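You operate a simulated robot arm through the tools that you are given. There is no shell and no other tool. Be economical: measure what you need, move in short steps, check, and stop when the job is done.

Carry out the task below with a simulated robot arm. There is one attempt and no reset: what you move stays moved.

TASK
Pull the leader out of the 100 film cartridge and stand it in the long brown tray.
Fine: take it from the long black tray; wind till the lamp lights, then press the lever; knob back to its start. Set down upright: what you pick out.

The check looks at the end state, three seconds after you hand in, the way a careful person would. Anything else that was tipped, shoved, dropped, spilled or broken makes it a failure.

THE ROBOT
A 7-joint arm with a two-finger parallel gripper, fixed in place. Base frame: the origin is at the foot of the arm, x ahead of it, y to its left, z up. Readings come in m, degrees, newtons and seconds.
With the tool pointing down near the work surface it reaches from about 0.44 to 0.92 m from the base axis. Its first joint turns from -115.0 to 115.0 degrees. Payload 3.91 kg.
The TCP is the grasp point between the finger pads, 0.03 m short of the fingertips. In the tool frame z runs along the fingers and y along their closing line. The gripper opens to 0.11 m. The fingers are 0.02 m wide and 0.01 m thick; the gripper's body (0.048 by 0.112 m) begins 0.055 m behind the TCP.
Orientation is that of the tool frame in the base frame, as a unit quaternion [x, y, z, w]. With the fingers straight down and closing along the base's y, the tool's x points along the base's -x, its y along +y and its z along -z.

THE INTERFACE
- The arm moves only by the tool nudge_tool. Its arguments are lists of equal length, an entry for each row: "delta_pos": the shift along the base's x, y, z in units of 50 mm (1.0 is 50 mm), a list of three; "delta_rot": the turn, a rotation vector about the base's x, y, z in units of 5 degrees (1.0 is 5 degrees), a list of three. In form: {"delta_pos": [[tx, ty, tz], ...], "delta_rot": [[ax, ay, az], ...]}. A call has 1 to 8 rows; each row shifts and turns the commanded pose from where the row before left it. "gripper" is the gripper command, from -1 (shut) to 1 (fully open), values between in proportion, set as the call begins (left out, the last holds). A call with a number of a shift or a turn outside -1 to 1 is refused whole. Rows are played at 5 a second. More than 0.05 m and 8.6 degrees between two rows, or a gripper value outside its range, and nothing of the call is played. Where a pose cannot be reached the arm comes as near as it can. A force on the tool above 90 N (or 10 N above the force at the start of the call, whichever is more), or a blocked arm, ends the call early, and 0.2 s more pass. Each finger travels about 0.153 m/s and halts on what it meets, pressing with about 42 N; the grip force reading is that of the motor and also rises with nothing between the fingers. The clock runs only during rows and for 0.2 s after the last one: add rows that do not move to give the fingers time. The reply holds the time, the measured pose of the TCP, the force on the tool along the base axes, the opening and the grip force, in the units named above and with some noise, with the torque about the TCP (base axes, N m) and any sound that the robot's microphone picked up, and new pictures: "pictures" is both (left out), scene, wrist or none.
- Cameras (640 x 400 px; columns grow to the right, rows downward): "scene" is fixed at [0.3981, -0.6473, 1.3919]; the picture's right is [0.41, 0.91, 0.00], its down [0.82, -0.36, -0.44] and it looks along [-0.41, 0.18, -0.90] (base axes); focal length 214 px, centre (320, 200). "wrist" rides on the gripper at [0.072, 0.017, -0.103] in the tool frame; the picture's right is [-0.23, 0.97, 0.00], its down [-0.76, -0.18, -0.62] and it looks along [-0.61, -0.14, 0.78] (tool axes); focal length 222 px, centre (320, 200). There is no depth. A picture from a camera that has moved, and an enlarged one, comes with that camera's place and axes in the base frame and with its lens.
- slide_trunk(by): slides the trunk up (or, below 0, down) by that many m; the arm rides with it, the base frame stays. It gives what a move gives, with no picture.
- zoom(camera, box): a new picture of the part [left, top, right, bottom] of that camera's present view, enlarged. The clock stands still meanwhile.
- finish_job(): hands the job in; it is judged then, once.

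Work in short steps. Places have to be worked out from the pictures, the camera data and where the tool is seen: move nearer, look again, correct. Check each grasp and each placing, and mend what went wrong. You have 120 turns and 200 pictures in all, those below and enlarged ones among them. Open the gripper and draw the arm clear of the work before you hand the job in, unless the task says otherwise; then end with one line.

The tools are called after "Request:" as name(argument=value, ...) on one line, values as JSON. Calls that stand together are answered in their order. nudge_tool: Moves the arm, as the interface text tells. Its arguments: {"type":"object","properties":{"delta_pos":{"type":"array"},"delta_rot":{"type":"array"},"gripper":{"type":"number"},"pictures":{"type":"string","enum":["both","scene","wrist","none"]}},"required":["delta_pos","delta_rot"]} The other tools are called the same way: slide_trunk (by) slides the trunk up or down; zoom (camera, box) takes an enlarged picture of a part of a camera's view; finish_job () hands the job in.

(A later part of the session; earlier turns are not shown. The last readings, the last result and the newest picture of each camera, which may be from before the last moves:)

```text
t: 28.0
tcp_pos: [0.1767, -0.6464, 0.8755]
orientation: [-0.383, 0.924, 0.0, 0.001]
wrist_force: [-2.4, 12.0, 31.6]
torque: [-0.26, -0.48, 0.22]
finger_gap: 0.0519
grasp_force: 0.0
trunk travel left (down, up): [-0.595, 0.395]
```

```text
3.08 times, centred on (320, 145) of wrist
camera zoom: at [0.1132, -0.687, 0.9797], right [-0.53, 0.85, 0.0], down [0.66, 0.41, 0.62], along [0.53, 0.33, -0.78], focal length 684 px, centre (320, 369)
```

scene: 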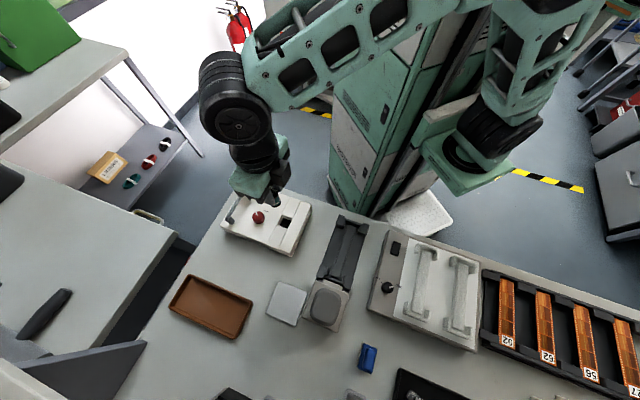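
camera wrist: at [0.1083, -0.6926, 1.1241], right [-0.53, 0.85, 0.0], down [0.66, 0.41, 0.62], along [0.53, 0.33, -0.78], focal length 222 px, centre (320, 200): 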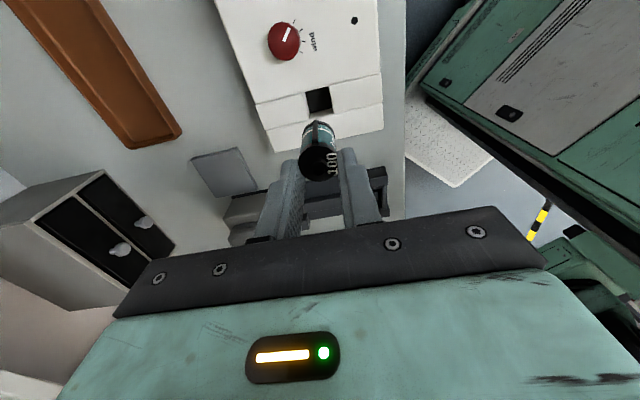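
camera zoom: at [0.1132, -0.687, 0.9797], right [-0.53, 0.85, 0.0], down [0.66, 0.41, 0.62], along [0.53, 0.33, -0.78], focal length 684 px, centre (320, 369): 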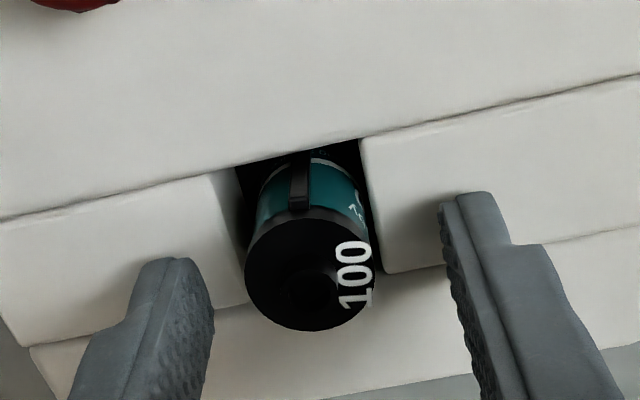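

After opening, about 30 N remains, so the fingertips are resting on the blocks. I'll raise slowly and inspect the cartridge.

Request:
nudge_tool(delta_pos=[[0, 0, 0.1], [0, 0, 0.1], [0, 0, 0]], delta_rot=[[0, 0, 0], [0, 0, 0], [0, 0, 0]], pictures="none")

Request:
zoom(camera="wrist", box=[230, 80, 410, 210])

Request:
nudge_tool(delta_pos=[[0, 0, 0.9], [0, 0, 0.9], [0, 0, 0]], delta_rot=[[0, 0, 0], [0, 0, 0], [0, 0, 0]], pictures="none")

Request:
zoom(camera="wrist", box=[200, 40, 440, 190])

```text
t: 28.8
tcp_pos: [0.177, -0.6485, 0.8842]
orientation: [-0.383, 0.924, 0.0, 0.001]
wrist_force: [-0.2, -0.1, 0.4]
torque: [-0.02, 0.04, -0.02]
finger_gap: 0.0553
grasp_force: 0.1
trunk travel left (down, up): [-0.595, 0.395]
```

```text
3.08 times, centred on (320, 145) of wrist
camera zoom: at [0.1138, -0.6887, 0.9883], right [-0.53, 0.85, 0.0], down [0.66, 0.41, 0.62], along [0.53, 0.33, -0.78], focal length 684 px, centre (320, 369)
```

zoom: 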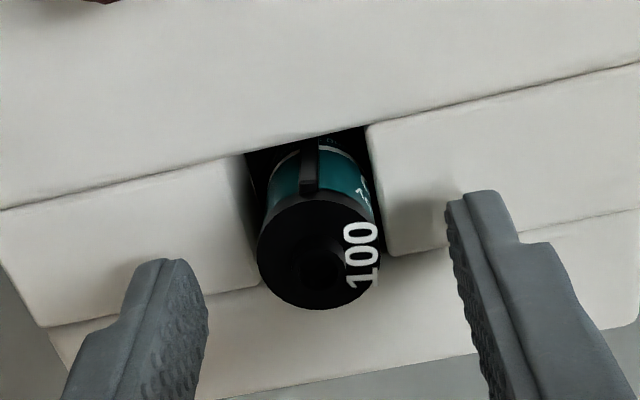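

```text
t: 29.6
tcp_pos: [0.1778, -0.6479, 0.9738]
orientation: [-0.383, 0.924, 0.0, 0.0]
wrist_force: [-0.1, -0.2, 0.0]
torque: [-0.01, 0.02, 0.01]
finger_gap: 0.0549
grasp_force: 0.0
trunk travel left (down, up): [-0.595, 0.395]
```

```text
2.67 times, centred on (320, 115) of wrist
camera zoom: at [0.1149, -0.6883, 1.0774], right [-0.53, 0.85, 0.0], down [0.66, 0.41, 0.62], along [0.53, 0.33, -0.78], focal length 592 px, centre (320, 427)
```

zoom: 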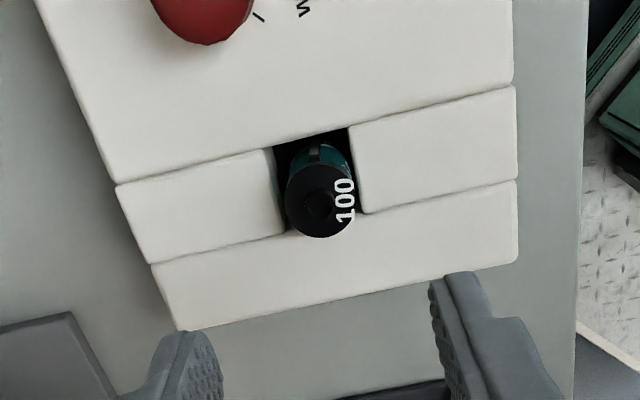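

The cartridge stands upright in the pocket and protrudes about 18 mm. Next I move over the knob at about (0.138,-0.709) and look.

Request:
nudge_tool(delta_pos=[[-0.4, -0.6, 0], [-0.4, -0.6, 0], [0, 0, 0]], delta_rot=[[0, 0, 0], [0, 0, 0], [0, 0, 0]], pictures="both")

Request:
zoom(camera="wrist", box=[200, 50, 440, 200])

Request:
zoom(camera="scene", box=[220, 170, 320, 230])

```text
t: 30.4
tcp_pos: [0.1371, -0.7078, 0.9737]
orientation: [-0.383, 0.924, 0.0, 0.0]
wrist_force: [-0.5, 0.2, 0.5]
torque: [-0.02, 0.0, 0.02]
finger_gap: 0.055
grasp_force: 0.0
trunk travel left (down, up): [-0.595, 0.395]
camera wrist: at [0.074, -0.7483, 1.0789], right [-0.53, 0.85, 0.0], down [0.66, 0.41, 0.62], along [0.53, 0.33, -0.78], focal length 222 px, centre (320, 200)
```

scene: 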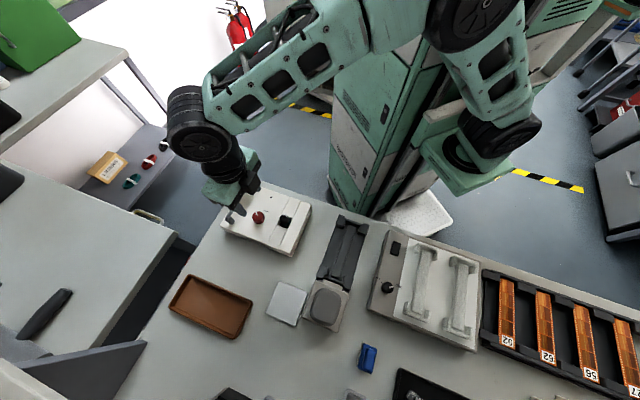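
wrist: 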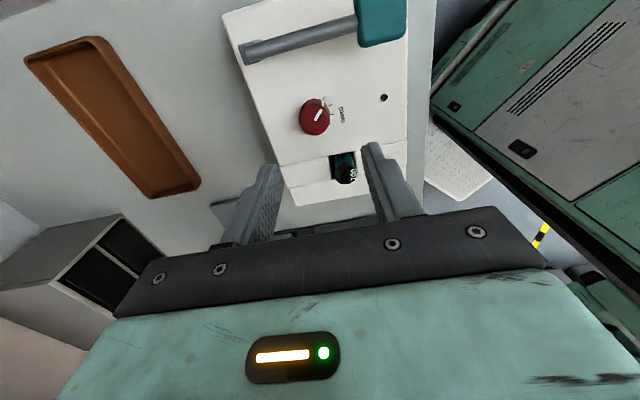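

```text
2.67 times, centred on (320, 125) of wrist
camera zoom: at [0.074, -0.7483, 1.0789], right [-0.53, 0.85, 0.0], down [0.66, 0.41, 0.62], along [0.53, 0.33, -0.78], focal length 592 px, centre (320, 400)
```

zoom: 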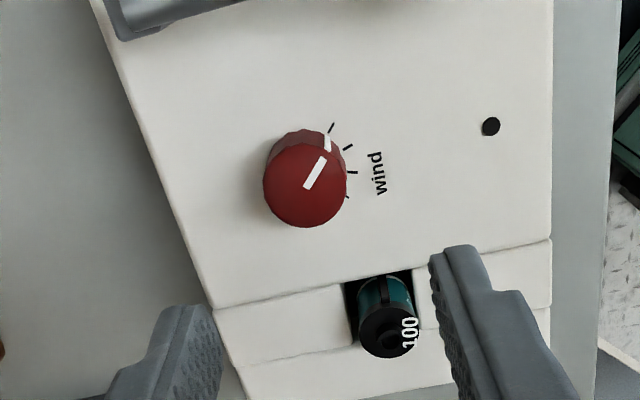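

```text
6.40 times, centred on (270, 200) of scene
camera zoom: at [0.3981, -0.6473, 1.3919], right [0.41, 0.91, 0.0], down [0.82, -0.36, -0.44], along [-0.41, 0.18, -0.9], focal length 1373 px, centre (640, 200)
```

zoom: 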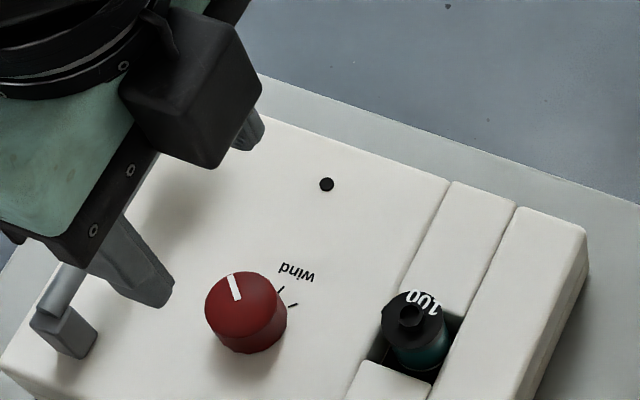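

The cartridge is seated well. The knob centre is at about (0.1385,-0.7143), 29 mm across, and the ticks run clockwise from the start. I'll descend around the knob with the gripper at 55 mm.

Request:
nudge_tool(delta_pos=[[0.03, -0.13, 0], [0, 0, -0.7], [0, 0, -0.6], [0, 0, 0]], delta_rot=[[0, 0, 0], [0, 0, 0], [0, 0, 0], [0, 0, 0]], pictures="none")

Request:
zoom(camera="wrist", box=[200, 60, 440, 210])

Request:
zoom(camera="scene", box=[220, 170, 320, 230])

```text
t: 31.4
tcp_pos: [0.139, -0.7144, 0.9096]
orientation: [-0.382, 0.924, 0.0, 0.0]
wrist_force: [-0.3, -0.6, -0.6]
torque: [0.0, 0.03, -0.02]
finger_gap: 0.0552
grasp_force: 0.1
trunk travel left (down, up): [-0.595, 0.395]
```

```text
2.67 times, centred on (320, 135) of wrist
camera zoom: at [0.0751, -0.7546, 1.0137], right [-0.53, 0.85, 0.0], down [0.66, 0.41, 0.62], along [0.53, 0.33, -0.78], focal length 592 px, centre (320, 373)
```

zoom: 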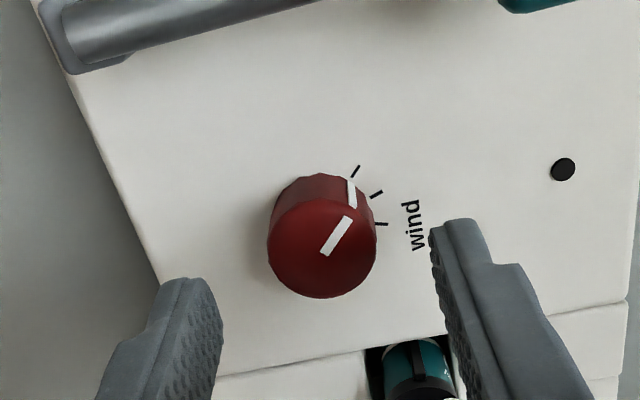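

```text
6.40 times, centred on (270, 200) of scene
camera zoom: at [0.3981, -0.6473, 1.3919], right [0.41, 0.91, 0.0], down [0.82, -0.36, -0.44], along [-0.41, 0.18, -0.9], focal length 1373 px, centre (640, 200)
```

zoom: 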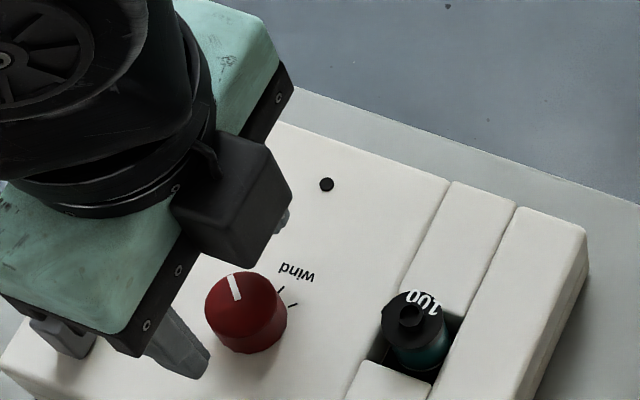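

The knob is centred between the fingers. I'll descend to about 0.883.

Request:
nudge_tool(delta_pos=[[0, 0, -0.3], [0, 0, -0.2], [0, 0, 0]], delta_rot=[[0, 0, 0], [0, 0, 0], [0, 0, 0]], pictures="none")

Request:
zoom(camera="wrist", box=[200, 60, 440, 210])

Request:
zoom(camera="scene", box=[220, 170, 320, 230])

```text
t: 32.2
tcp_pos: [0.1387, -0.7151, 0.8846]
orientation: [-0.382, 0.924, 0.0, 0.0]
wrist_force: [-0.9, 0.2, 0.3]
torque: [0.0, -0.03, 0.0]
finger_gap: 0.0549
grasp_force: 0.0
trunk travel left (down, up): [-0.595, 0.395]
```

```text
2.67 times, centred on (320, 135) of wrist
camera zoom: at [0.0752, -0.7547, 0.9888], right [-0.53, 0.85, 0.0], down [0.66, 0.41, 0.62], along [0.53, 0.33, -0.78], focal length 592 px, centre (320, 373)
```

zoom: 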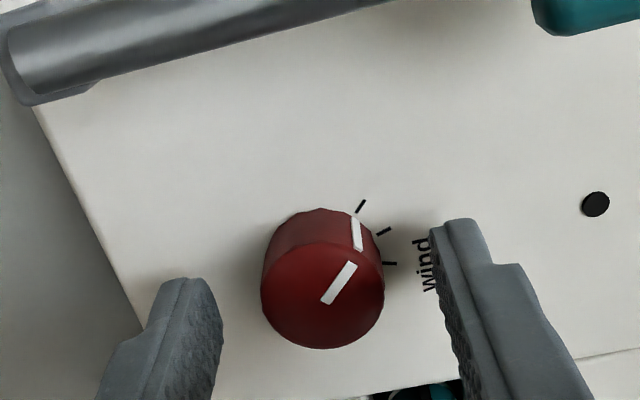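

```text
6.40 times, centred on (270, 200) of scene
camera zoom: at [0.3981, -0.6473, 1.3919], right [0.41, 0.91, 0.0], down [0.82, -0.36, -0.44], along [-0.41, 0.18, -0.9], focal length 1373 px, centre (640, 200)
```

zoom: 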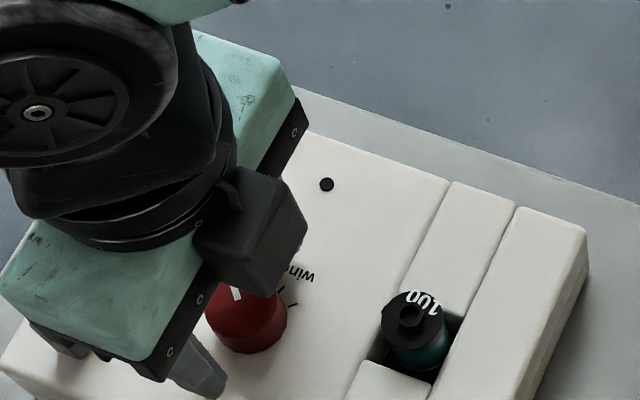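

Knob centre is at about (0.1365,-0.716). I'll shift 2 mm and close on it.

Request:
nudge_tool(delta_pos=[[-0.04, -0.03, 0], [0, 0, 0]], delta_rot=[[0, 0, 0], [0, 0, 0]], pictures="none")

Request:
nudge_tool(delta_pos=[[0, 0, 0], [0, 0, 0], [0, 0, 0]], delta_rot=[[0, 0, 0], [0, 0, 0], [0, 0, 0]], gripper=-0.8, pictures="wrist")

```text
t: 32.8
tcp_pos: [0.1362, -0.717, 0.8848]
orientation: [-0.382, 0.924, 0.0, 0.0]
wrist_force: [-0.2, -0.2, 0.2]
torque: [0.0, -0.02, 0.0]
finger_gap: 0.055
grasp_force: 0.0
trunk travel left (down, up): [-0.595, 0.395]
```

```text
t: 33.6
tcp_pos: [0.136, -0.7167, 0.885]
orientation: [-0.383, 0.924, 0.0, 0.0]
wrist_force: [-1.5, 2.3, -0.8]
torque: [0.16, 0.0, 0.03]
finger_gap: 0.0292
grasp_force: 45.1
trunk travel left (down, up): [-0.595, 0.395]
camera wrist: at [0.0732, -0.7562, 0.9894], right [-0.53, 0.85, 0.0], down [0.66, 0.41, 0.62], along [0.53, 0.33, -0.78], focal length 222 px, centre (320, 200)
```

wrist: 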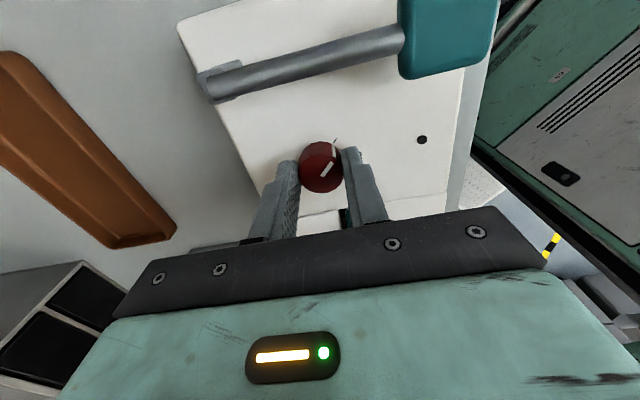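

The knob is gripped and the lamp (dark) is visible at (422,140). I'll turn clockwise 25° and check the lamp and torque.

Request:
nudge_tool(delta_pos=[[0, 0, 0], [0, 0, 0], [0, 0, 0], [0, 0, 0], [0, 0, 0], [0, 0, 0]], delta_rot=[[0, 0, -1], [0, 0, -1], [0, 0, -1], [0, 0, -1], [0, 0, -1], [0, 0, 0]], pictures="wrist")

```text
t: 35.0
tcp_pos: [0.1362, -0.7156, 0.8844]
orientation: [-0.173, 0.985, 0.001, 0.0]
wrist_force: [-8.9, 21.5, 1.8]
torque: [0.83, 0.11, 0.09]
finger_gap: 0.0294
grasp_force: 45.3
trunk travel left (down, up): [-0.595, 0.395]
camera wrist: at [0.0618, -0.7247, 0.9894], right [-0.12, 0.99, 0.0], down [0.78, 0.09, 0.62], along [0.62, 0.08, -0.78], focal length 222 px, centre (320, 200)
```

wrist: 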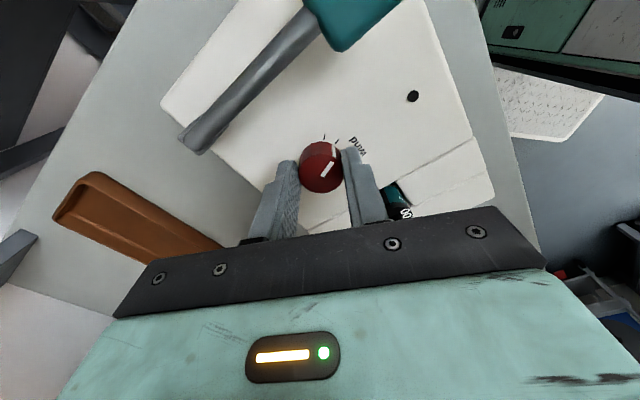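

The knob turns with the tool. A small side force shows a misalignment, so I'll relieve it by shifting slightly toward +y and continue turning.

Request:
nudge_tool(delta_pos=[[-0.01, 0.03, 0], [0, 0.01, 0], [0, 0, 0], [0, 0, 0]], delta_rot=[[0, 0, -1], [0, 0, -1], [0, 0, -1], [0, 0, 0]], pictures="wrist")

```text
t: 36.0
tcp_pos: [0.1352, -0.7142, 0.8868]
orientation: [-0.043, 0.999, 0.001, 0.0]
wrist_force: [-12.7, 18.3, -7.9]
torque: [0.49, 0.5, 0.08]
finger_gap: 0.0293
grasp_force: 44.9
trunk travel left (down, up): [-0.595, 0.395]
camera wrist: at [0.0619, -0.7044, 0.9895], right [0.14, 0.99, 0.0], down [0.77, -0.11, 0.62], along [0.62, -0.09, -0.78], focal length 222 px, centre (320, 200)
```

wrist: 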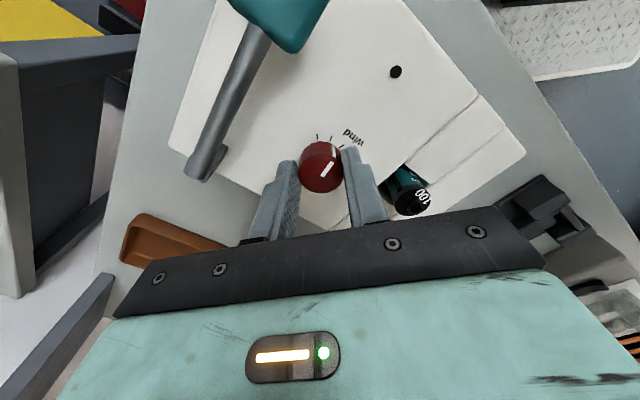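

Turned 40° so far and the lamp is still dark. I'll continue with another relief shift.

Request:
nudge_tool(delta_pos=[[-0.02, 0.02, 0], [0, 0.0, 0], [0, 0, 0], [0, 0, 0]], delta_rot=[[0, 0, -1], [0, 0, -1], [0, 0, -1], [0, 0, 0]], pictures="wrist")

```text
t: 37.0
tcp_pos: [0.1359, -0.7134, 0.8852]
orientation: [0.087, 0.996, 0.001, 0.0]
wrist_force: [-7.1, 14.4, -6.5]
torque: [0.45, 0.14, 0.06]
finger_gap: 0.0292
grasp_force: 44.8
trunk travel left (down, up): [-0.595, 0.395]
camera wrist: at [0.067, -0.6846, 0.9894], right [0.39, 0.92, 0.0], down [0.72, -0.31, 0.62], along [0.57, -0.25, -0.78], focal length 222 px, centre (320, 200)
```

wrist: 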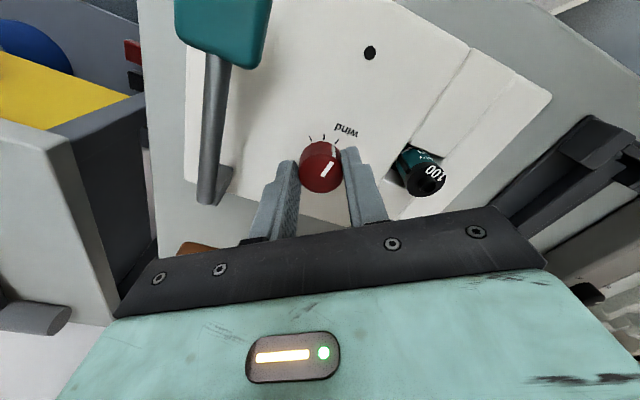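

Turned 55° and the lamp is still dark. I'll go another 15°.

Request:
nudge_tool(delta_pos=[[-0.01, 0.01, 0], [0, 0.0, 0], [0, 0, 0], [0, 0, 0]], delta_rot=[[0, 0, -1], [0, 0, -1], [0, 0, -1], [0, 0, 0]], pictures="wrist")

Request:
zoom(camera="wrist", box=[240, 20, 440, 145])

```text
t: 38.0
tcp_pos: [0.136, -0.7127, 0.8849]
orientation: [0.216, 0.976, 0.0, 0.0]
wrist_force: [-2.1, 15.3, -5.0]
torque: [0.3, -0.31, 0.03]
finger_gap: 0.0292
grasp_force: 45.2
trunk travel left (down, up): [-0.595, 0.395]
camera wrist: at [0.0771, -0.6672, 0.9894], right [0.62, 0.79, 0.0], down [0.61, -0.48, 0.62], along [0.49, -0.38, -0.78], focal length 222 px, centre (320, 200)
```

wrist: 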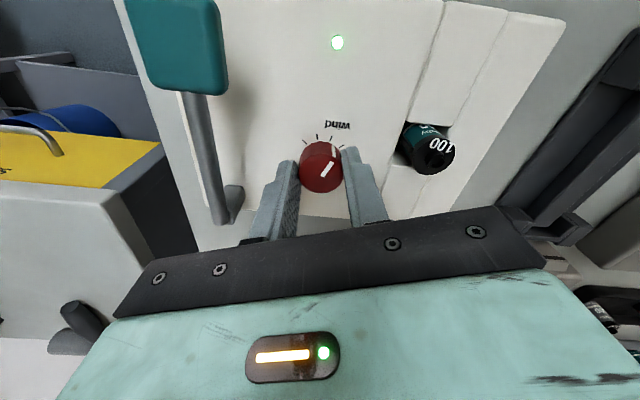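

```text
3.20 times, centred on (340, 82) of wrist
camera zoom: at [0.0771, -0.6672, 0.9894], right [0.62, 0.79, 0.0], down [0.61, -0.48, 0.62], along [0.49, -0.38, -0.78], focal length 711 px, centre (256, 576)
```

zoom: 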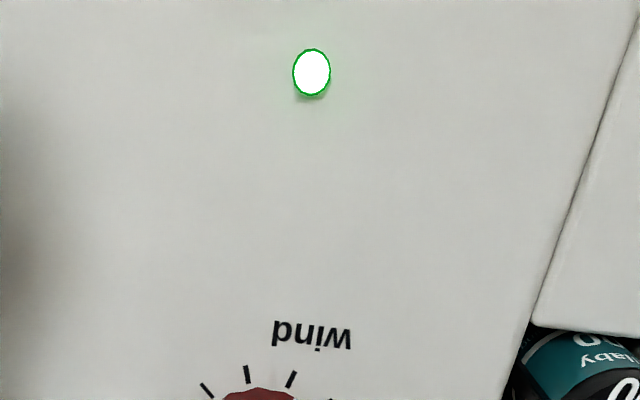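

The lamp is lit at about 70°. I'll release the knob gently and check it stays lit.

Request:
nudge_tool(delta_pos=[[0, 0, 0], [0, 0, 0], [0, 0, 0]], delta_rot=[[0, 0, 0], [0, 0, 0], [0, 0, 0]], gripper=0.0, pictures="none")

Request:
nudge_tool(delta_pos=[[0, 0, 0.7], [0, 0, 0.9], [0, 0, 0.4]], delta_rot=[[0, 0, 0], [0, 0, 0], [0, 0, 0]], pictures="wrist")

Request:
zoom(camera="scene", box=[210, 165, 320, 235])

```text
t: 38.8
tcp_pos: [0.1351, -0.7136, 0.8863]
orientation: [0.216, 0.976, -0.001, 0.0]
wrist_force: [0.2, 0.9, -0.1]
torque: [-0.04, 0.0, -0.03]
finger_gap: 0.055
grasp_force: 0.1
trunk travel left (down, up): [-0.595, 0.395]
```

```text
t: 39.6
tcp_pos: [0.1348, -0.7146, 0.9857]
orientation: [0.217, 0.976, 0.001, 0.0]
wrist_force: [0.1, 0.1, 0.1]
torque: [0.04, -0.03, -0.01]
finger_gap: 0.055
grasp_force: 0.0
trunk travel left (down, up): [-0.595, 0.395]
camera wrist: at [0.0771, -0.6679, 1.0894], right [0.62, 0.79, 0.0], down [0.61, -0.48, 0.62], along [0.49, -0.38, -0.78], focal length 222 px, centre (320, 200)
```

wrist: 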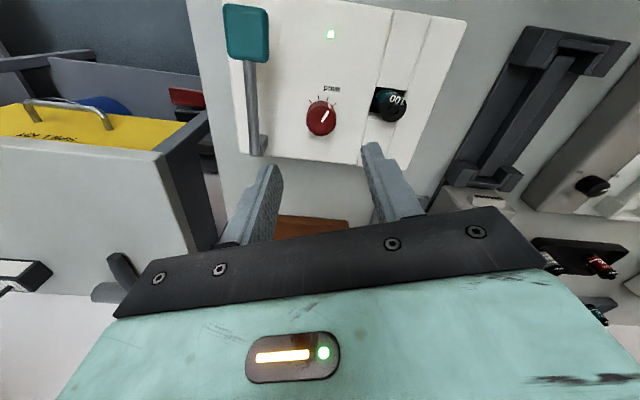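

```text
5.71 times, centred on (265, 200) of scene
camera zoom: at [0.3981, -0.6473, 1.3919], right [0.41, 0.91, 0.0], down [0.82, -0.36, -0.44], along [-0.41, 0.18, -0.9], focal length 1226 px, centre (634, 200)
```

zoom: 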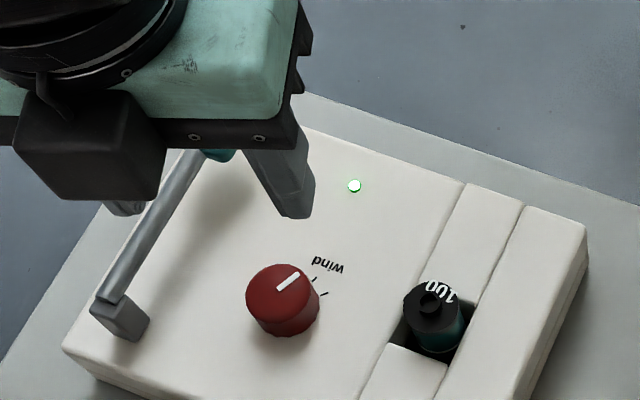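

The lamp stays lit and the knob holds. The lever pad is at about (0.048,-0.713), top near z 0.89. I'll shut the fingers and move above it.

Request:
nudge_tool(delta_pos=[[-0.87, 0.03, 0], [-0.87, 0, 0], [0, 0, 0]], delta_rot=[[0, 0, 0], [0, 0, 0], [0, 0, 0]], gripper=-1, pictures="wrist")

Request:
zoom(camera="scene", box=[200, 155, 320, 235])

```text
t: 40.4
tcp_pos: [0.0497, -0.713, 0.9831]
orientation: [0.216, 0.976, 0.0, 0.0]
wrist_force: [0.0, 0.8, 0.4]
torque: [-0.03, 0.0, 0.02]
finger_gap: 0.0
grasp_force: 37.5
trunk travel left (down, up): [-0.595, 0.395]
camera wrist: at [-0.0095, -0.6682, 1.0873], right [0.62, 0.79, 0.0], down [0.62, -0.48, 0.62], along [0.49, -0.38, -0.78], focal length 222 px, centre (320, 200)
```

wrist: 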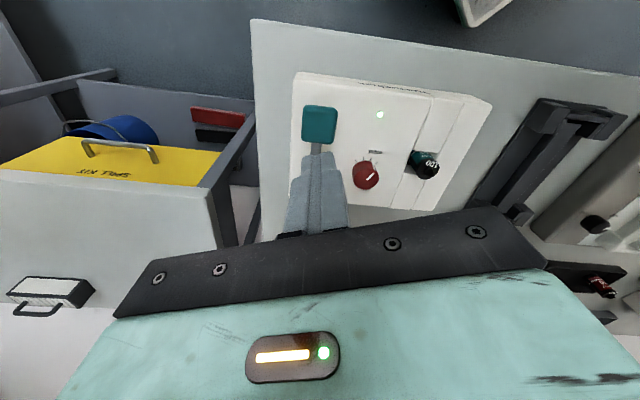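

```text
5.00 times, centred on (260, 195) of scene
camera zoom: at [0.3981, -0.6473, 1.3919], right [0.41, 0.91, 0.0], down [0.82, -0.36, -0.44], along [-0.41, 0.18, -0.9], focal length 1072 px, centre (620, 225)
```

zoom: 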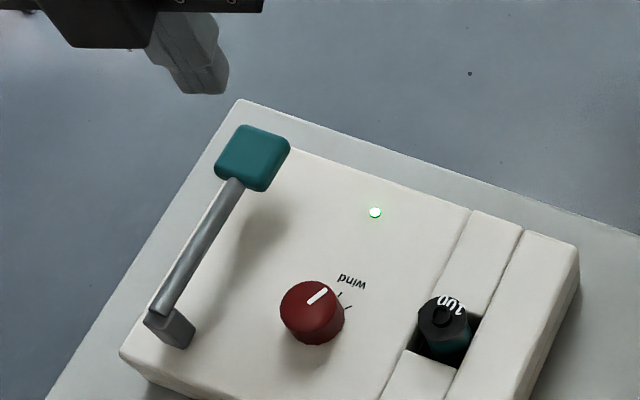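

The pad centre is at about (0.047,-0.712), right under the closed fingertips. I'll descend in steps until contact and press.

Request:
nudge_tool(delta_pos=[[-0.04, 0.02, -0.6], [0, 0, -0.4], [0, 0, 0]], delta_rot=[[0, 0, 0], [0, 0, 0], [0, 0, 0]], pictures="wrist")

Request:
zoom(camera="scene", box=[200, 155, 320, 235])

```text
t: 41.2
tcp_pos: [0.0448, -0.7112, 0.9349]
orientation: [0.217, 0.976, 0.0, -0.001]
wrist_force: [1.1, -0.8, 0.6]
torque: [-0.01, -0.01, 0.02]
finger_gap: 0.0
grasp_force: 37.7
trunk travel left (down, up): [-0.595, 0.395]
camera wrist: at [-0.0136, -0.6665, 1.039], right [0.62, 0.79, 0.0], down [0.62, -0.48, 0.62], along [0.49, -0.39, -0.78], focal length 222 px, centre (320, 200)
```

wrist: 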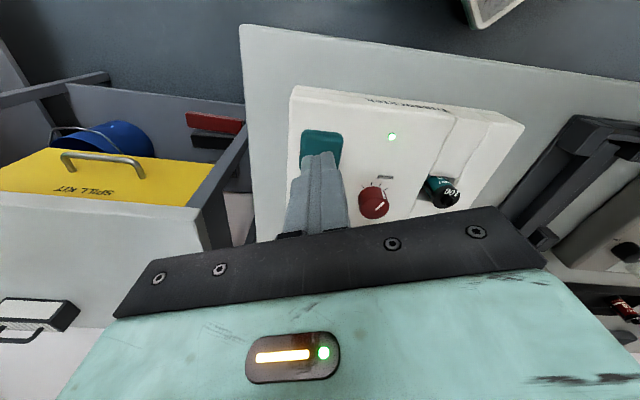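

```text
5.00 times, centred on (260, 195) of scene
camera zoom: at [0.3981, -0.6473, 1.3919], right [0.41, 0.91, 0.0], down [0.82, -0.36, -0.44], along [-0.41, 0.18, -0.9], focal length 1072 px, centre (620, 225)
```

zoom: 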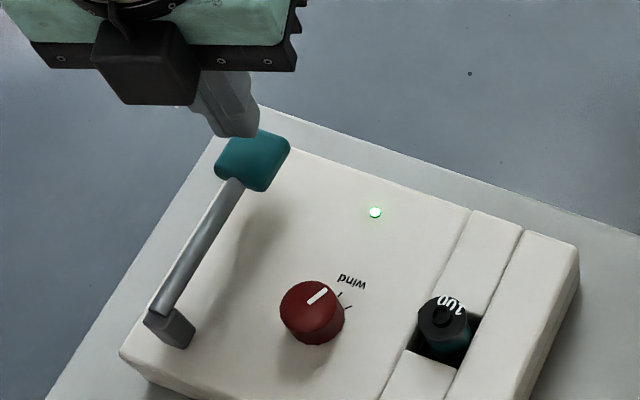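

The tip is above the pad, about 3 mm short in x. I'll correct that and descend slowly to press.

Request:
nudge_tool(delta_pos=[[0.08, 0.0, -0.1], [0, 0, -0.2], [0, 0, -0.1], [0, 0, 0]], delta_rot=[[0, 0, 0], [0, 0, 0], [0, 0, 0], [0, 0, 0]], pictures="none")

Request:
nudge_tool(delta_pos=[[0, 0, -0.1], [0, 0, -0.1], [0, 0, 0]], delta_rot=[[0, 0, 0], [0, 0, 0], [0, 0, 0]], pictures="none")

Request:
zoom(camera="scene", box=[200, 155, 320, 235])

```text
t: 42.2
tcp_pos: [0.0502, -0.71, 0.915]
orientation: [0.216, 0.976, 0.001, 0.0]
wrist_force: [-0.9, 0.1, 1.9]
torque: [-0.05, 0.0, -0.04]
finger_gap: 0.0
grasp_force: 37.7
trunk travel left (down, up): [-0.595, 0.395]
```

```text
t: 43.0
tcp_pos: [0.0492, -0.7102, 0.905]
orientation: [0.217, 0.976, -0.001, -0.001]
wrist_force: [-2.5, 1.8, 3.2]
torque: [0.05, 0.1, -0.03]
finger_gap: 0.0003
grasp_force: 37.3
trunk travel left (down, up): [-0.595, 0.395]
```

```text
5.00 times, centred on (260, 195) of scene
camera zoom: at [0.3981, -0.6473, 1.3919], right [0.41, 0.91, 0.0], down [0.82, -0.36, -0.44], along [-0.41, 0.18, -0.9], focal length 1072 px, centre (620, 225)
```

zoom: 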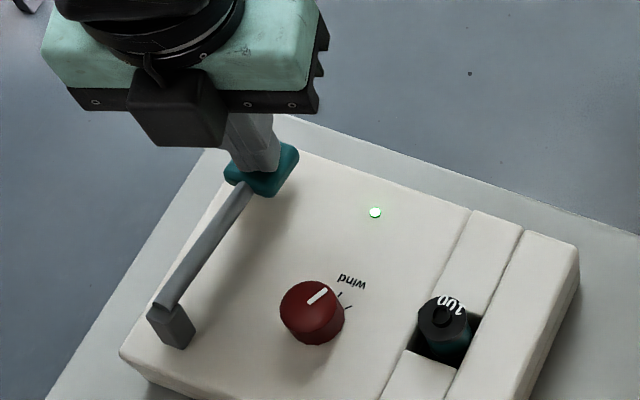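

The lever pad is moving down with low force. I'll keep pressing in small steps.

Request:
nudge_tool(delta_pos=[[0, 0, -0.1], [0, 0, -0.06], [0, 0, 0]], delta_rot=[[0, 0, 0], [0, 0, 0], [0, 0, 0]], pictures="none")

Request:
zoom(camera="scene", box=[200, 155, 320, 235])

```text
t: 43.8
tcp_pos: [0.0495, -0.7113, 0.8965]
orientation: [0.217, 0.976, 0.0, 0.0]
wrist_force: [-4.4, 2.0, 4.0]
torque: [0.05, 0.12, -0.04]
finger_gap: 0.0
grasp_force: 37.8
trunk travel left (down, up): [-0.595, 0.395]
```

```text
5.00 times, centred on (260, 195) of scene
camera zoom: at [0.3981, -0.6473, 1.3919], right [0.41, 0.91, 0.0], down [0.82, -0.36, -0.44], along [-0.41, 0.18, -0.9], focal length 1072 px, centre (620, 225)
```

zoom: 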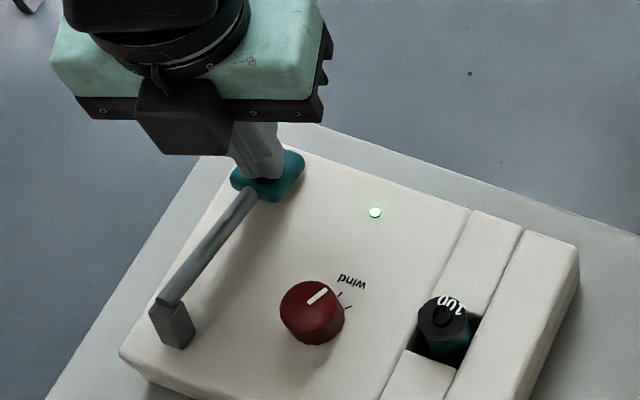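

Still easing down with no click heard. I'll continue.

Request:
nudge_tool(delta_pos=[[0, 0, -0.08], [0, 0, -0.06], [0, 0, 0]], delta_rot=[[0, 0, 0], [0, 0, 0], [0, 0, 0]], pictures="none")

Request:
nudge_tool(delta_pos=[[0, 0, -0.06], [0, 0, -0.04], [0, 0, 0]], delta_rot=[[0, 0, 0], [0, 0, 0], [0, 0, 0]], pictures="none")

Request:
zoom(camera="scene", box=[200, 155, 320, 235])

```text
t: 44.6
tcp_pos: [0.0494, -0.7109, 0.895]
orientation: [0.217, 0.976, -0.004, 0.0]
wrist_force: [-1.8, 12.0, 42.9]
torque: [0.01, -0.25, -0.02]
finger_gap: 0.0
grasp_force: 37.7
trunk travel left (down, up): [-0.595, 0.395]
```

```text
t: 45.4
tcp_pos: [0.0487, -0.7115, 0.8929]
orientation: [0.217, 0.976, -0.006, 0.0]
wrist_force: [1.3, 20.3, 64.8]
torque: [0.13, -0.55, -0.06]
finger_gap: 0.0002
grasp_force: 38.0
trunk travel left (down, up): [-0.595, 0.395]
```

```text
5.00 times, centred on (260, 195) of scene
camera zoom: at [0.3981, -0.6473, 1.3919], right [0.41, 0.91, 0.0], down [0.82, -0.36, -0.44], along [-0.41, 0.18, -0.9], focal length 1072 px, centre (620, 225)
```

zoom: 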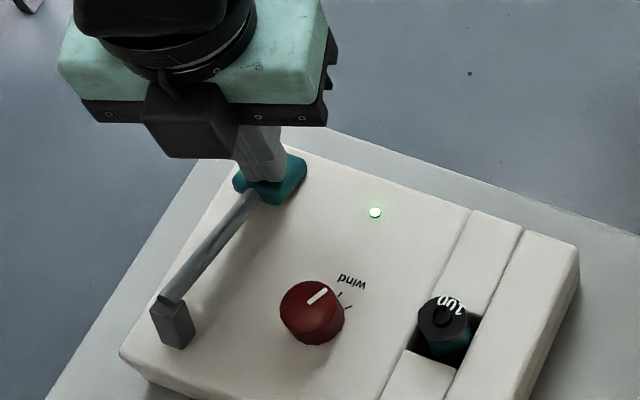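

The lever is at its hard stop (65 N). I'll lift off and look at the cartridge for the leader.

Request:
nudge_tool(delta_pos=[[0, 0, 0.3], [0, 0, 0.8], [0, 0, 0.8], [0, 0, 0]], delta_rot=[[0, 0, 0], [0, 0, 0], [0, 0, 0], [0, 0, 0]], pictures="none")

Request:
zoom(camera="scene", box=[200, 155, 320, 235])

Request:
zoom(camera="wrist", box=[280, 60, 540, 220])

```text
t: 46.4
tcp_pos: [0.0504, -0.71, 0.981]
orientation: [0.217, 0.976, 0.001, 0.001]
wrist_force: [0.3, -0.5, 0.6]
torque: [0.02, 0.01, 0.02]
finger_gap: 0.0002
grasp_force: 37.6
trunk travel left (down, up): [-0.595, 0.395]
```

```text
5.00 times, centred on (260, 195) of scene
camera zoom: at [0.3981, -0.6473, 1.3919], right [0.41, 0.91, 0.0], down [0.82, -0.36, -0.44], along [-0.41, 0.18, -0.9], focal length 1072 px, centre (620, 225)
```

zoom: 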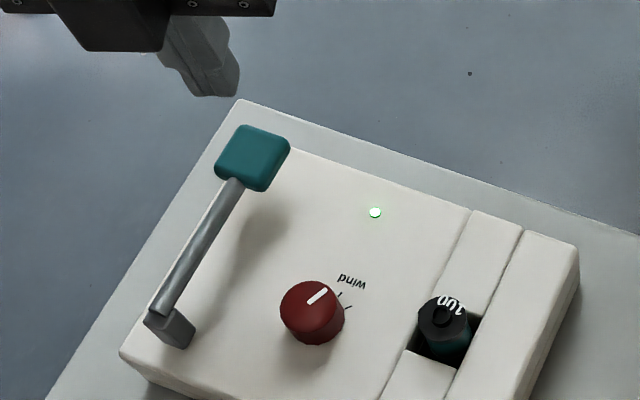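

```text
2.46 times, centred on (410, 140) of wrist
camera zoom: at [-0.0081, -0.6643, 1.0846], right [0.62, 0.79, 0.0], down [0.61, -0.48, 0.62], along [0.49, -0.38, -0.78], focal length 547 px, centre (98, 348)
```

zoom: 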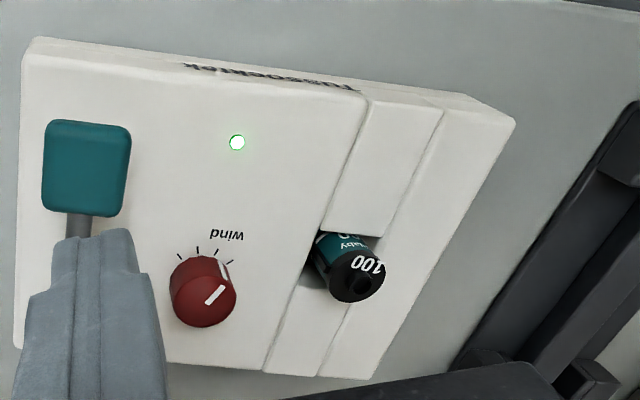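

Request:
zoom(camera="wrist", box=[390, 130, 460, 190])

Request:
zoom(camera="scene", box=[270, 205, 306, 229])

Request:
zoom(camera="wrist", box=[340, 75, 440, 115])

```text
6.67 times, centred on (425, 160) of wrist
camera zoom: at [-0.0081, -0.6643, 1.0846], right [0.62, 0.79, 0.0], down [0.61, -0.48, 0.62], along [0.49, -0.38, -0.78], focal length 1481 px, centre (-380, 467)
```

zoom: 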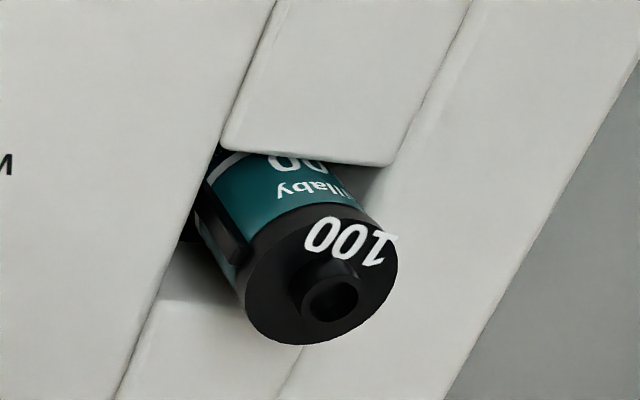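

```text
16.00 times, centred on (288, 217) of scene
camera zoom: at [0.3981, -0.6473, 1.3919], right [0.41, 0.91, 0.0], down [0.82, -0.36, -0.44], along [-0.41, 0.18, -0.9], focal length 3432 px, centre (832, -72)
```

zoom: 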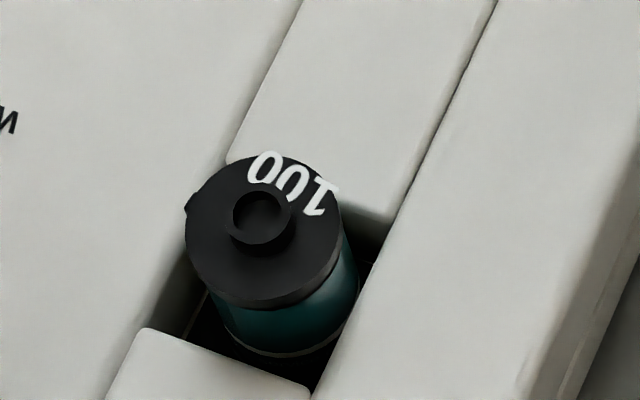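

```text
6.40 times, centred on (390, 95) of wrist
camera zoom: at [-0.0081, -0.6643, 1.0846], right [0.62, 0.79, 0.0], down [0.61, -0.48, 0.62], along [0.49, -0.38, -0.78], focal length 1422 px, centre (-128, 872)
```

zoom: 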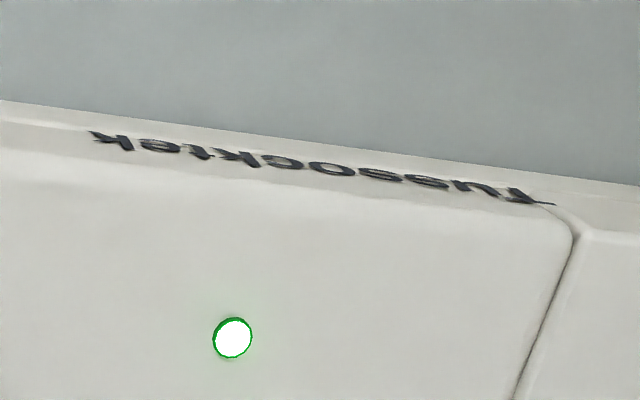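

No leader is visible at this angle and the lever has sprung back. The knob must go back anyway, so I'll return over it at the same yaw I released it with.

Request:
nudge_tool(delta_pos=[[0.86, -0.03, 0], [0.86, -0.04, 0], [0, 0, -0.6], [0, 0, -0.6], [0, 0, 0]], delta_rot=[[0, 0, 0], [0, 0, 0], [0, 0, 0], [0, 0, 0], [0, 0, 0]], gripper=0.0, pictures="wrist")

Request:
zoom(camera="wrist", box=[240, 80, 480, 230])

```text
t: 47.6
tcp_pos: [0.1347, -0.7146, 0.9221]
orientation: [0.217, 0.976, 0.0, 0.0]
wrist_force: [-0.2, 0.3, 0.0]
torque: [-0.01, 0.02, -0.02]
finger_gap: 0.0547
grasp_force: 0.0
trunk travel left (down, up): [-0.595, 0.395]
camera wrist: at [0.0762, -0.6697, 1.0267], right [0.62, 0.79, 0.0], down [0.61, -0.48, 0.62], along [0.49, -0.39, -0.78], focal length 222 px, centre (320, 200)
```

wrist: 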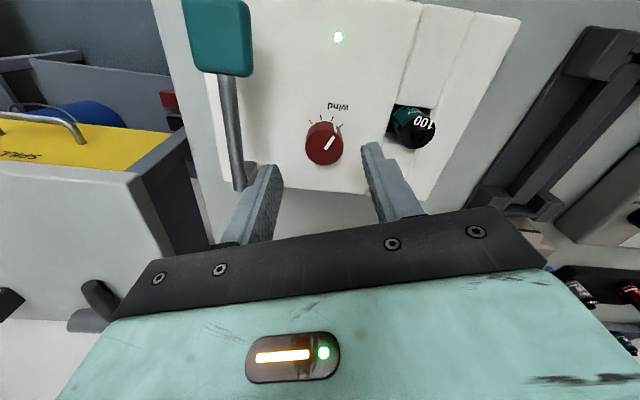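

```text
2.67 times, centred on (360, 155) of wrist
camera zoom: at [0.0762, -0.6697, 1.0267], right [0.62, 0.79, 0.0], down [0.61, -0.48, 0.62], along [0.49, -0.39, -0.78], focal length 592 px, centre (213, 320)
```

zoom: 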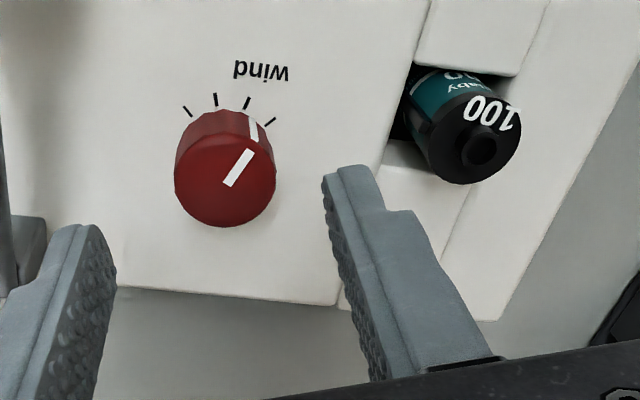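

The pointer sits past the third tick, so the start is the first tick. I'll lower onto the knob and grip it.

Request:
nudge_tool(delta_pos=[[0.01, 0.02, -0.4], [0, 0, -0.34], [0, 0, 0]], delta_rot=[[0, 0, 0], [0, 0, 0], [0, 0, 0]], pictures="none")

Request:
nudge_tool(delta_pos=[[0, 0, 0], [0, 0, 0], [0, 0, 0]], delta_rot=[[0, 0, 0], [0, 0, 0], [0, 0, 0]], gripper=-0.8, pictures="wrist")

```text
t: 48.4
tcp_pos: [0.1349, -0.715, 0.8828]
orientation: [0.216, 0.976, -0.001, 0.0]
wrist_force: [-1.0, -0.3, -0.1]
torque: [-0.04, 0.01, -0.02]
finger_gap: 0.0548
grasp_force: 0.0
trunk travel left (down, up): [-0.595, 0.395]
```

```text
t: 49.2
tcp_pos: [0.1359, -0.7129, 0.8833]
orientation: [0.216, 0.976, 0.002, 0.001]
wrist_force: [4.8, 15.4, 0.8]
torque: [0.54, -0.19, 0.04]
finger_gap: 0.0295
grasp_force: 45.0
trunk travel left (down, up): [-0.595, 0.395]
camera wrist: at [0.0772, -0.6676, 0.9875], right [0.62, 0.79, 0.0], down [0.61, -0.48, 0.62], along [0.49, -0.38, -0.78], focal length 222 px, centre (320, 200)
```

wrist: 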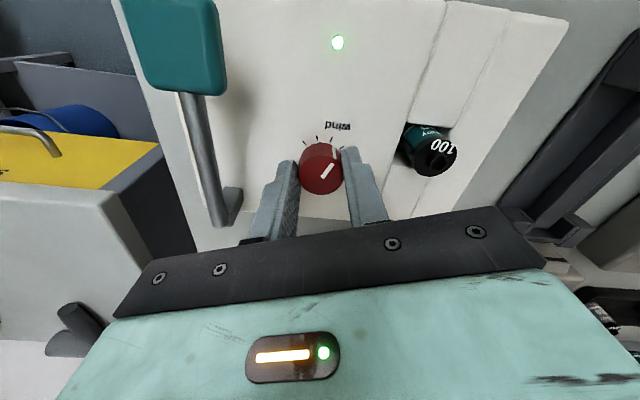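

The knob is gripped. I'll turn it counter-clockwise 70° back to the start, with a small relief shift.

Request:
nudge_tool(delta_pos=[[0.01, 0.03, 0], [0, 0, 0], [0, 0, 0], [0, 0, 0], [0, 0, 0], [0, 0, 0], [0, 0, 0], [0, 0, 0]], delta_rot=[[0, 0, 1], [0, 0, 1], [0, 0, 1], [0, 0, 1], [0, 0, 1], [0, 0, 1], [0, 0, 1], [0, 0, 1]], pictures="none")

Request:
nudge_tool(delta_pos=[[0, 0, 0], [0, 0, 0], [0, 0, 0], [0, 0, 0], [0, 0, 0], [0, 0, 0]], delta_rot=[[0, 0, 1], [0, 0, 1], [0, 0, 1], [0, 0, 1], [0, 0, 1], [0, 0, 0]], pictures="none")

Request:
zoom(camera="wrist", box=[240, 90, 440, 215])

```text
t: 51.0
tcp_pos: [0.1362, -0.715, 0.883]
orientation: [-0.13, 0.992, -0.003, 0.0]
wrist_force: [-6.4, -30.3, -12.2]
torque: [-0.53, -0.47, -0.08]
finger_gap: 0.0294
grasp_force: 44.6
trunk travel left (down, up): [-0.595, 0.395]
```

```text
t: 52.4
tcp_pos: [0.1351, -0.7161, 0.8831]
orientation: [-0.343, 0.94, -0.004, -0.002]
wrist_force: [-6.3, -37.9, -3.3]
torque: [-0.91, -0.03, -0.07]
finger_gap: 0.0292
grasp_force: 44.8
trunk travel left (down, up): [-0.595, 0.395]
```

```text
3.20 times, centred on (340, 152) of wrist
camera zoom: at [0.0701, -0.7488, 0.9879], right [-0.45, 0.89, -0.01], down [0.7, 0.36, 0.62], along [0.56, 0.27, -0.78], focal length 711 px, centre (256, 352)
```

zoom: 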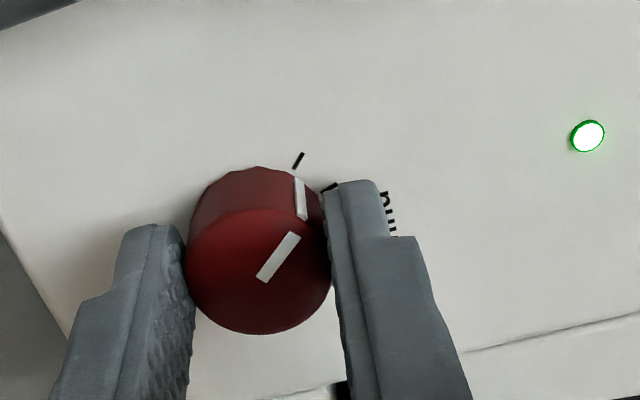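

Five degrees remain. I'll relieve the side force and finish the turn back to the start mark.

Request:
nudge_tool(delta_pos=[[0, -0.03, 0], [0, -0.02, 0], [0, 0, 0]], delta_rot=[[0, 0, 1], [0, 0, 0], [0, 0, 0]], pictures="none")

Request:
zoom(camera="wrist", box=[240, 90, 440, 215])

```text
t: 53.2
tcp_pos: [0.1371, -0.7156, 0.884]
orientation: [-0.383, 0.924, -0.002, -0.001]
wrist_force: [-3.0, -24.2, 4.1]
torque: [-1.28, 0.69, -0.05]
finger_gap: 0.029
grasp_force: 44.9
trunk travel left (down, up): [-0.595, 0.395]
```

```text
3.20 times, centred on (340, 152) of wrist
camera zoom: at [0.0735, -0.7553, 0.9878], right [-0.53, 0.85, 0.0], down [0.66, 0.42, 0.62], along [0.53, 0.33, -0.78], focal length 711 px, centre (256, 352)
```

zoom: 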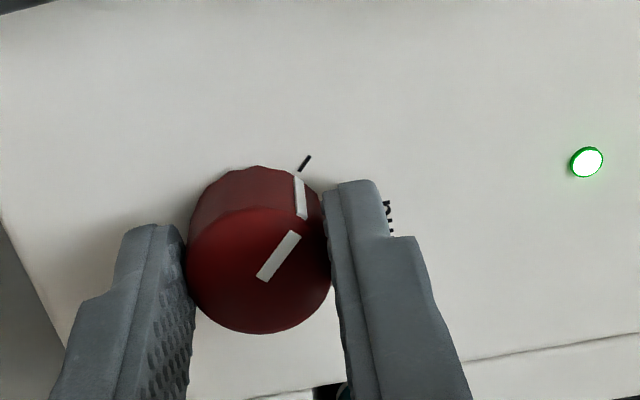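

The yaw is back to the starting 45°. I'll release, lift, and compare the pointer with the first tick, and also view the cartridge's lip side.

Request:
nudge_tool(delta_pos=[[0, 0, 0], [0, 0, 0], [0, 0, 0]], delta_rot=[[0, 0, 0], [0, 0, 0], [0, 0, 0]], gripper=0.0, pictures="none")

Request:
nudge_tool(delta_pos=[[0, 0, 0.9], [0, 0, 0.9], [0, 0, 0]], delta_rot=[[0, 0, 0], [0, 0, 0], [0, 0, 0]], pictures="none")

Request:
zoom(camera="wrist", box=[200, 50, 440, 200])

Request:
zoom(camera="wrist", box=[320, 140, 376, 195])

```text
t: 54.0
tcp_pos: [0.1366, -0.715, 0.8822]
orientation: [-0.383, 0.924, 0.001, 0.001]
wrist_force: [-0.3, -0.9, 0.7]
torque: [-0.04, 0.01, 0.03]
finger_gap: 0.055
grasp_force: 0.1
trunk travel left (down, up): [-0.595, 0.395]
```

```text
t: 54.8
tcp_pos: [0.1354, -0.715, 0.973]
orientation: [-0.383, 0.924, 0.0, 0.0]
wrist_force: [0.4, 0.5, 0.8]
torque: [-0.01, -0.02, -0.01]
finger_gap: 0.055
grasp_force: 0.2
trunk travel left (down, up): [-0.595, 0.395]
```

```text
2.67 times, centred on (320, 125) of wrist
camera zoom: at [0.0728, -0.7542, 1.0775], right [-0.53, 0.85, 0.0], down [0.66, 0.41, 0.62], along [0.53, 0.33, -0.78], focal length 592 px, centre (320, 400)
```

zoom: 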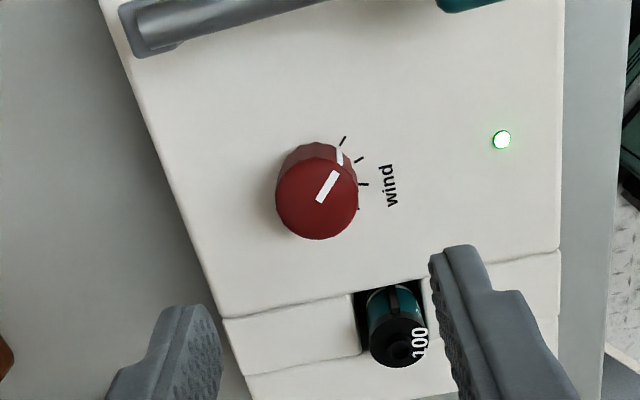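

```text
7.27 times, centred on (348, 168) of wrist
camera zoom: at [0.0728, -0.7542, 1.0775], right [-0.53, 0.85, 0.0], down [0.66, 0.41, 0.62], along [0.53, 0.33, -0.78], focal length 1615 px, centre (116, 436)
```

zoom: 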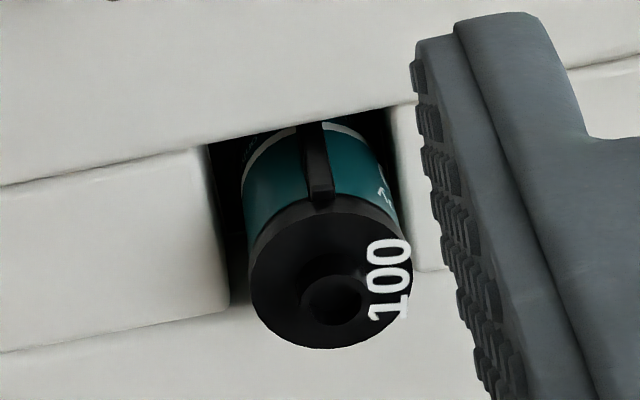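

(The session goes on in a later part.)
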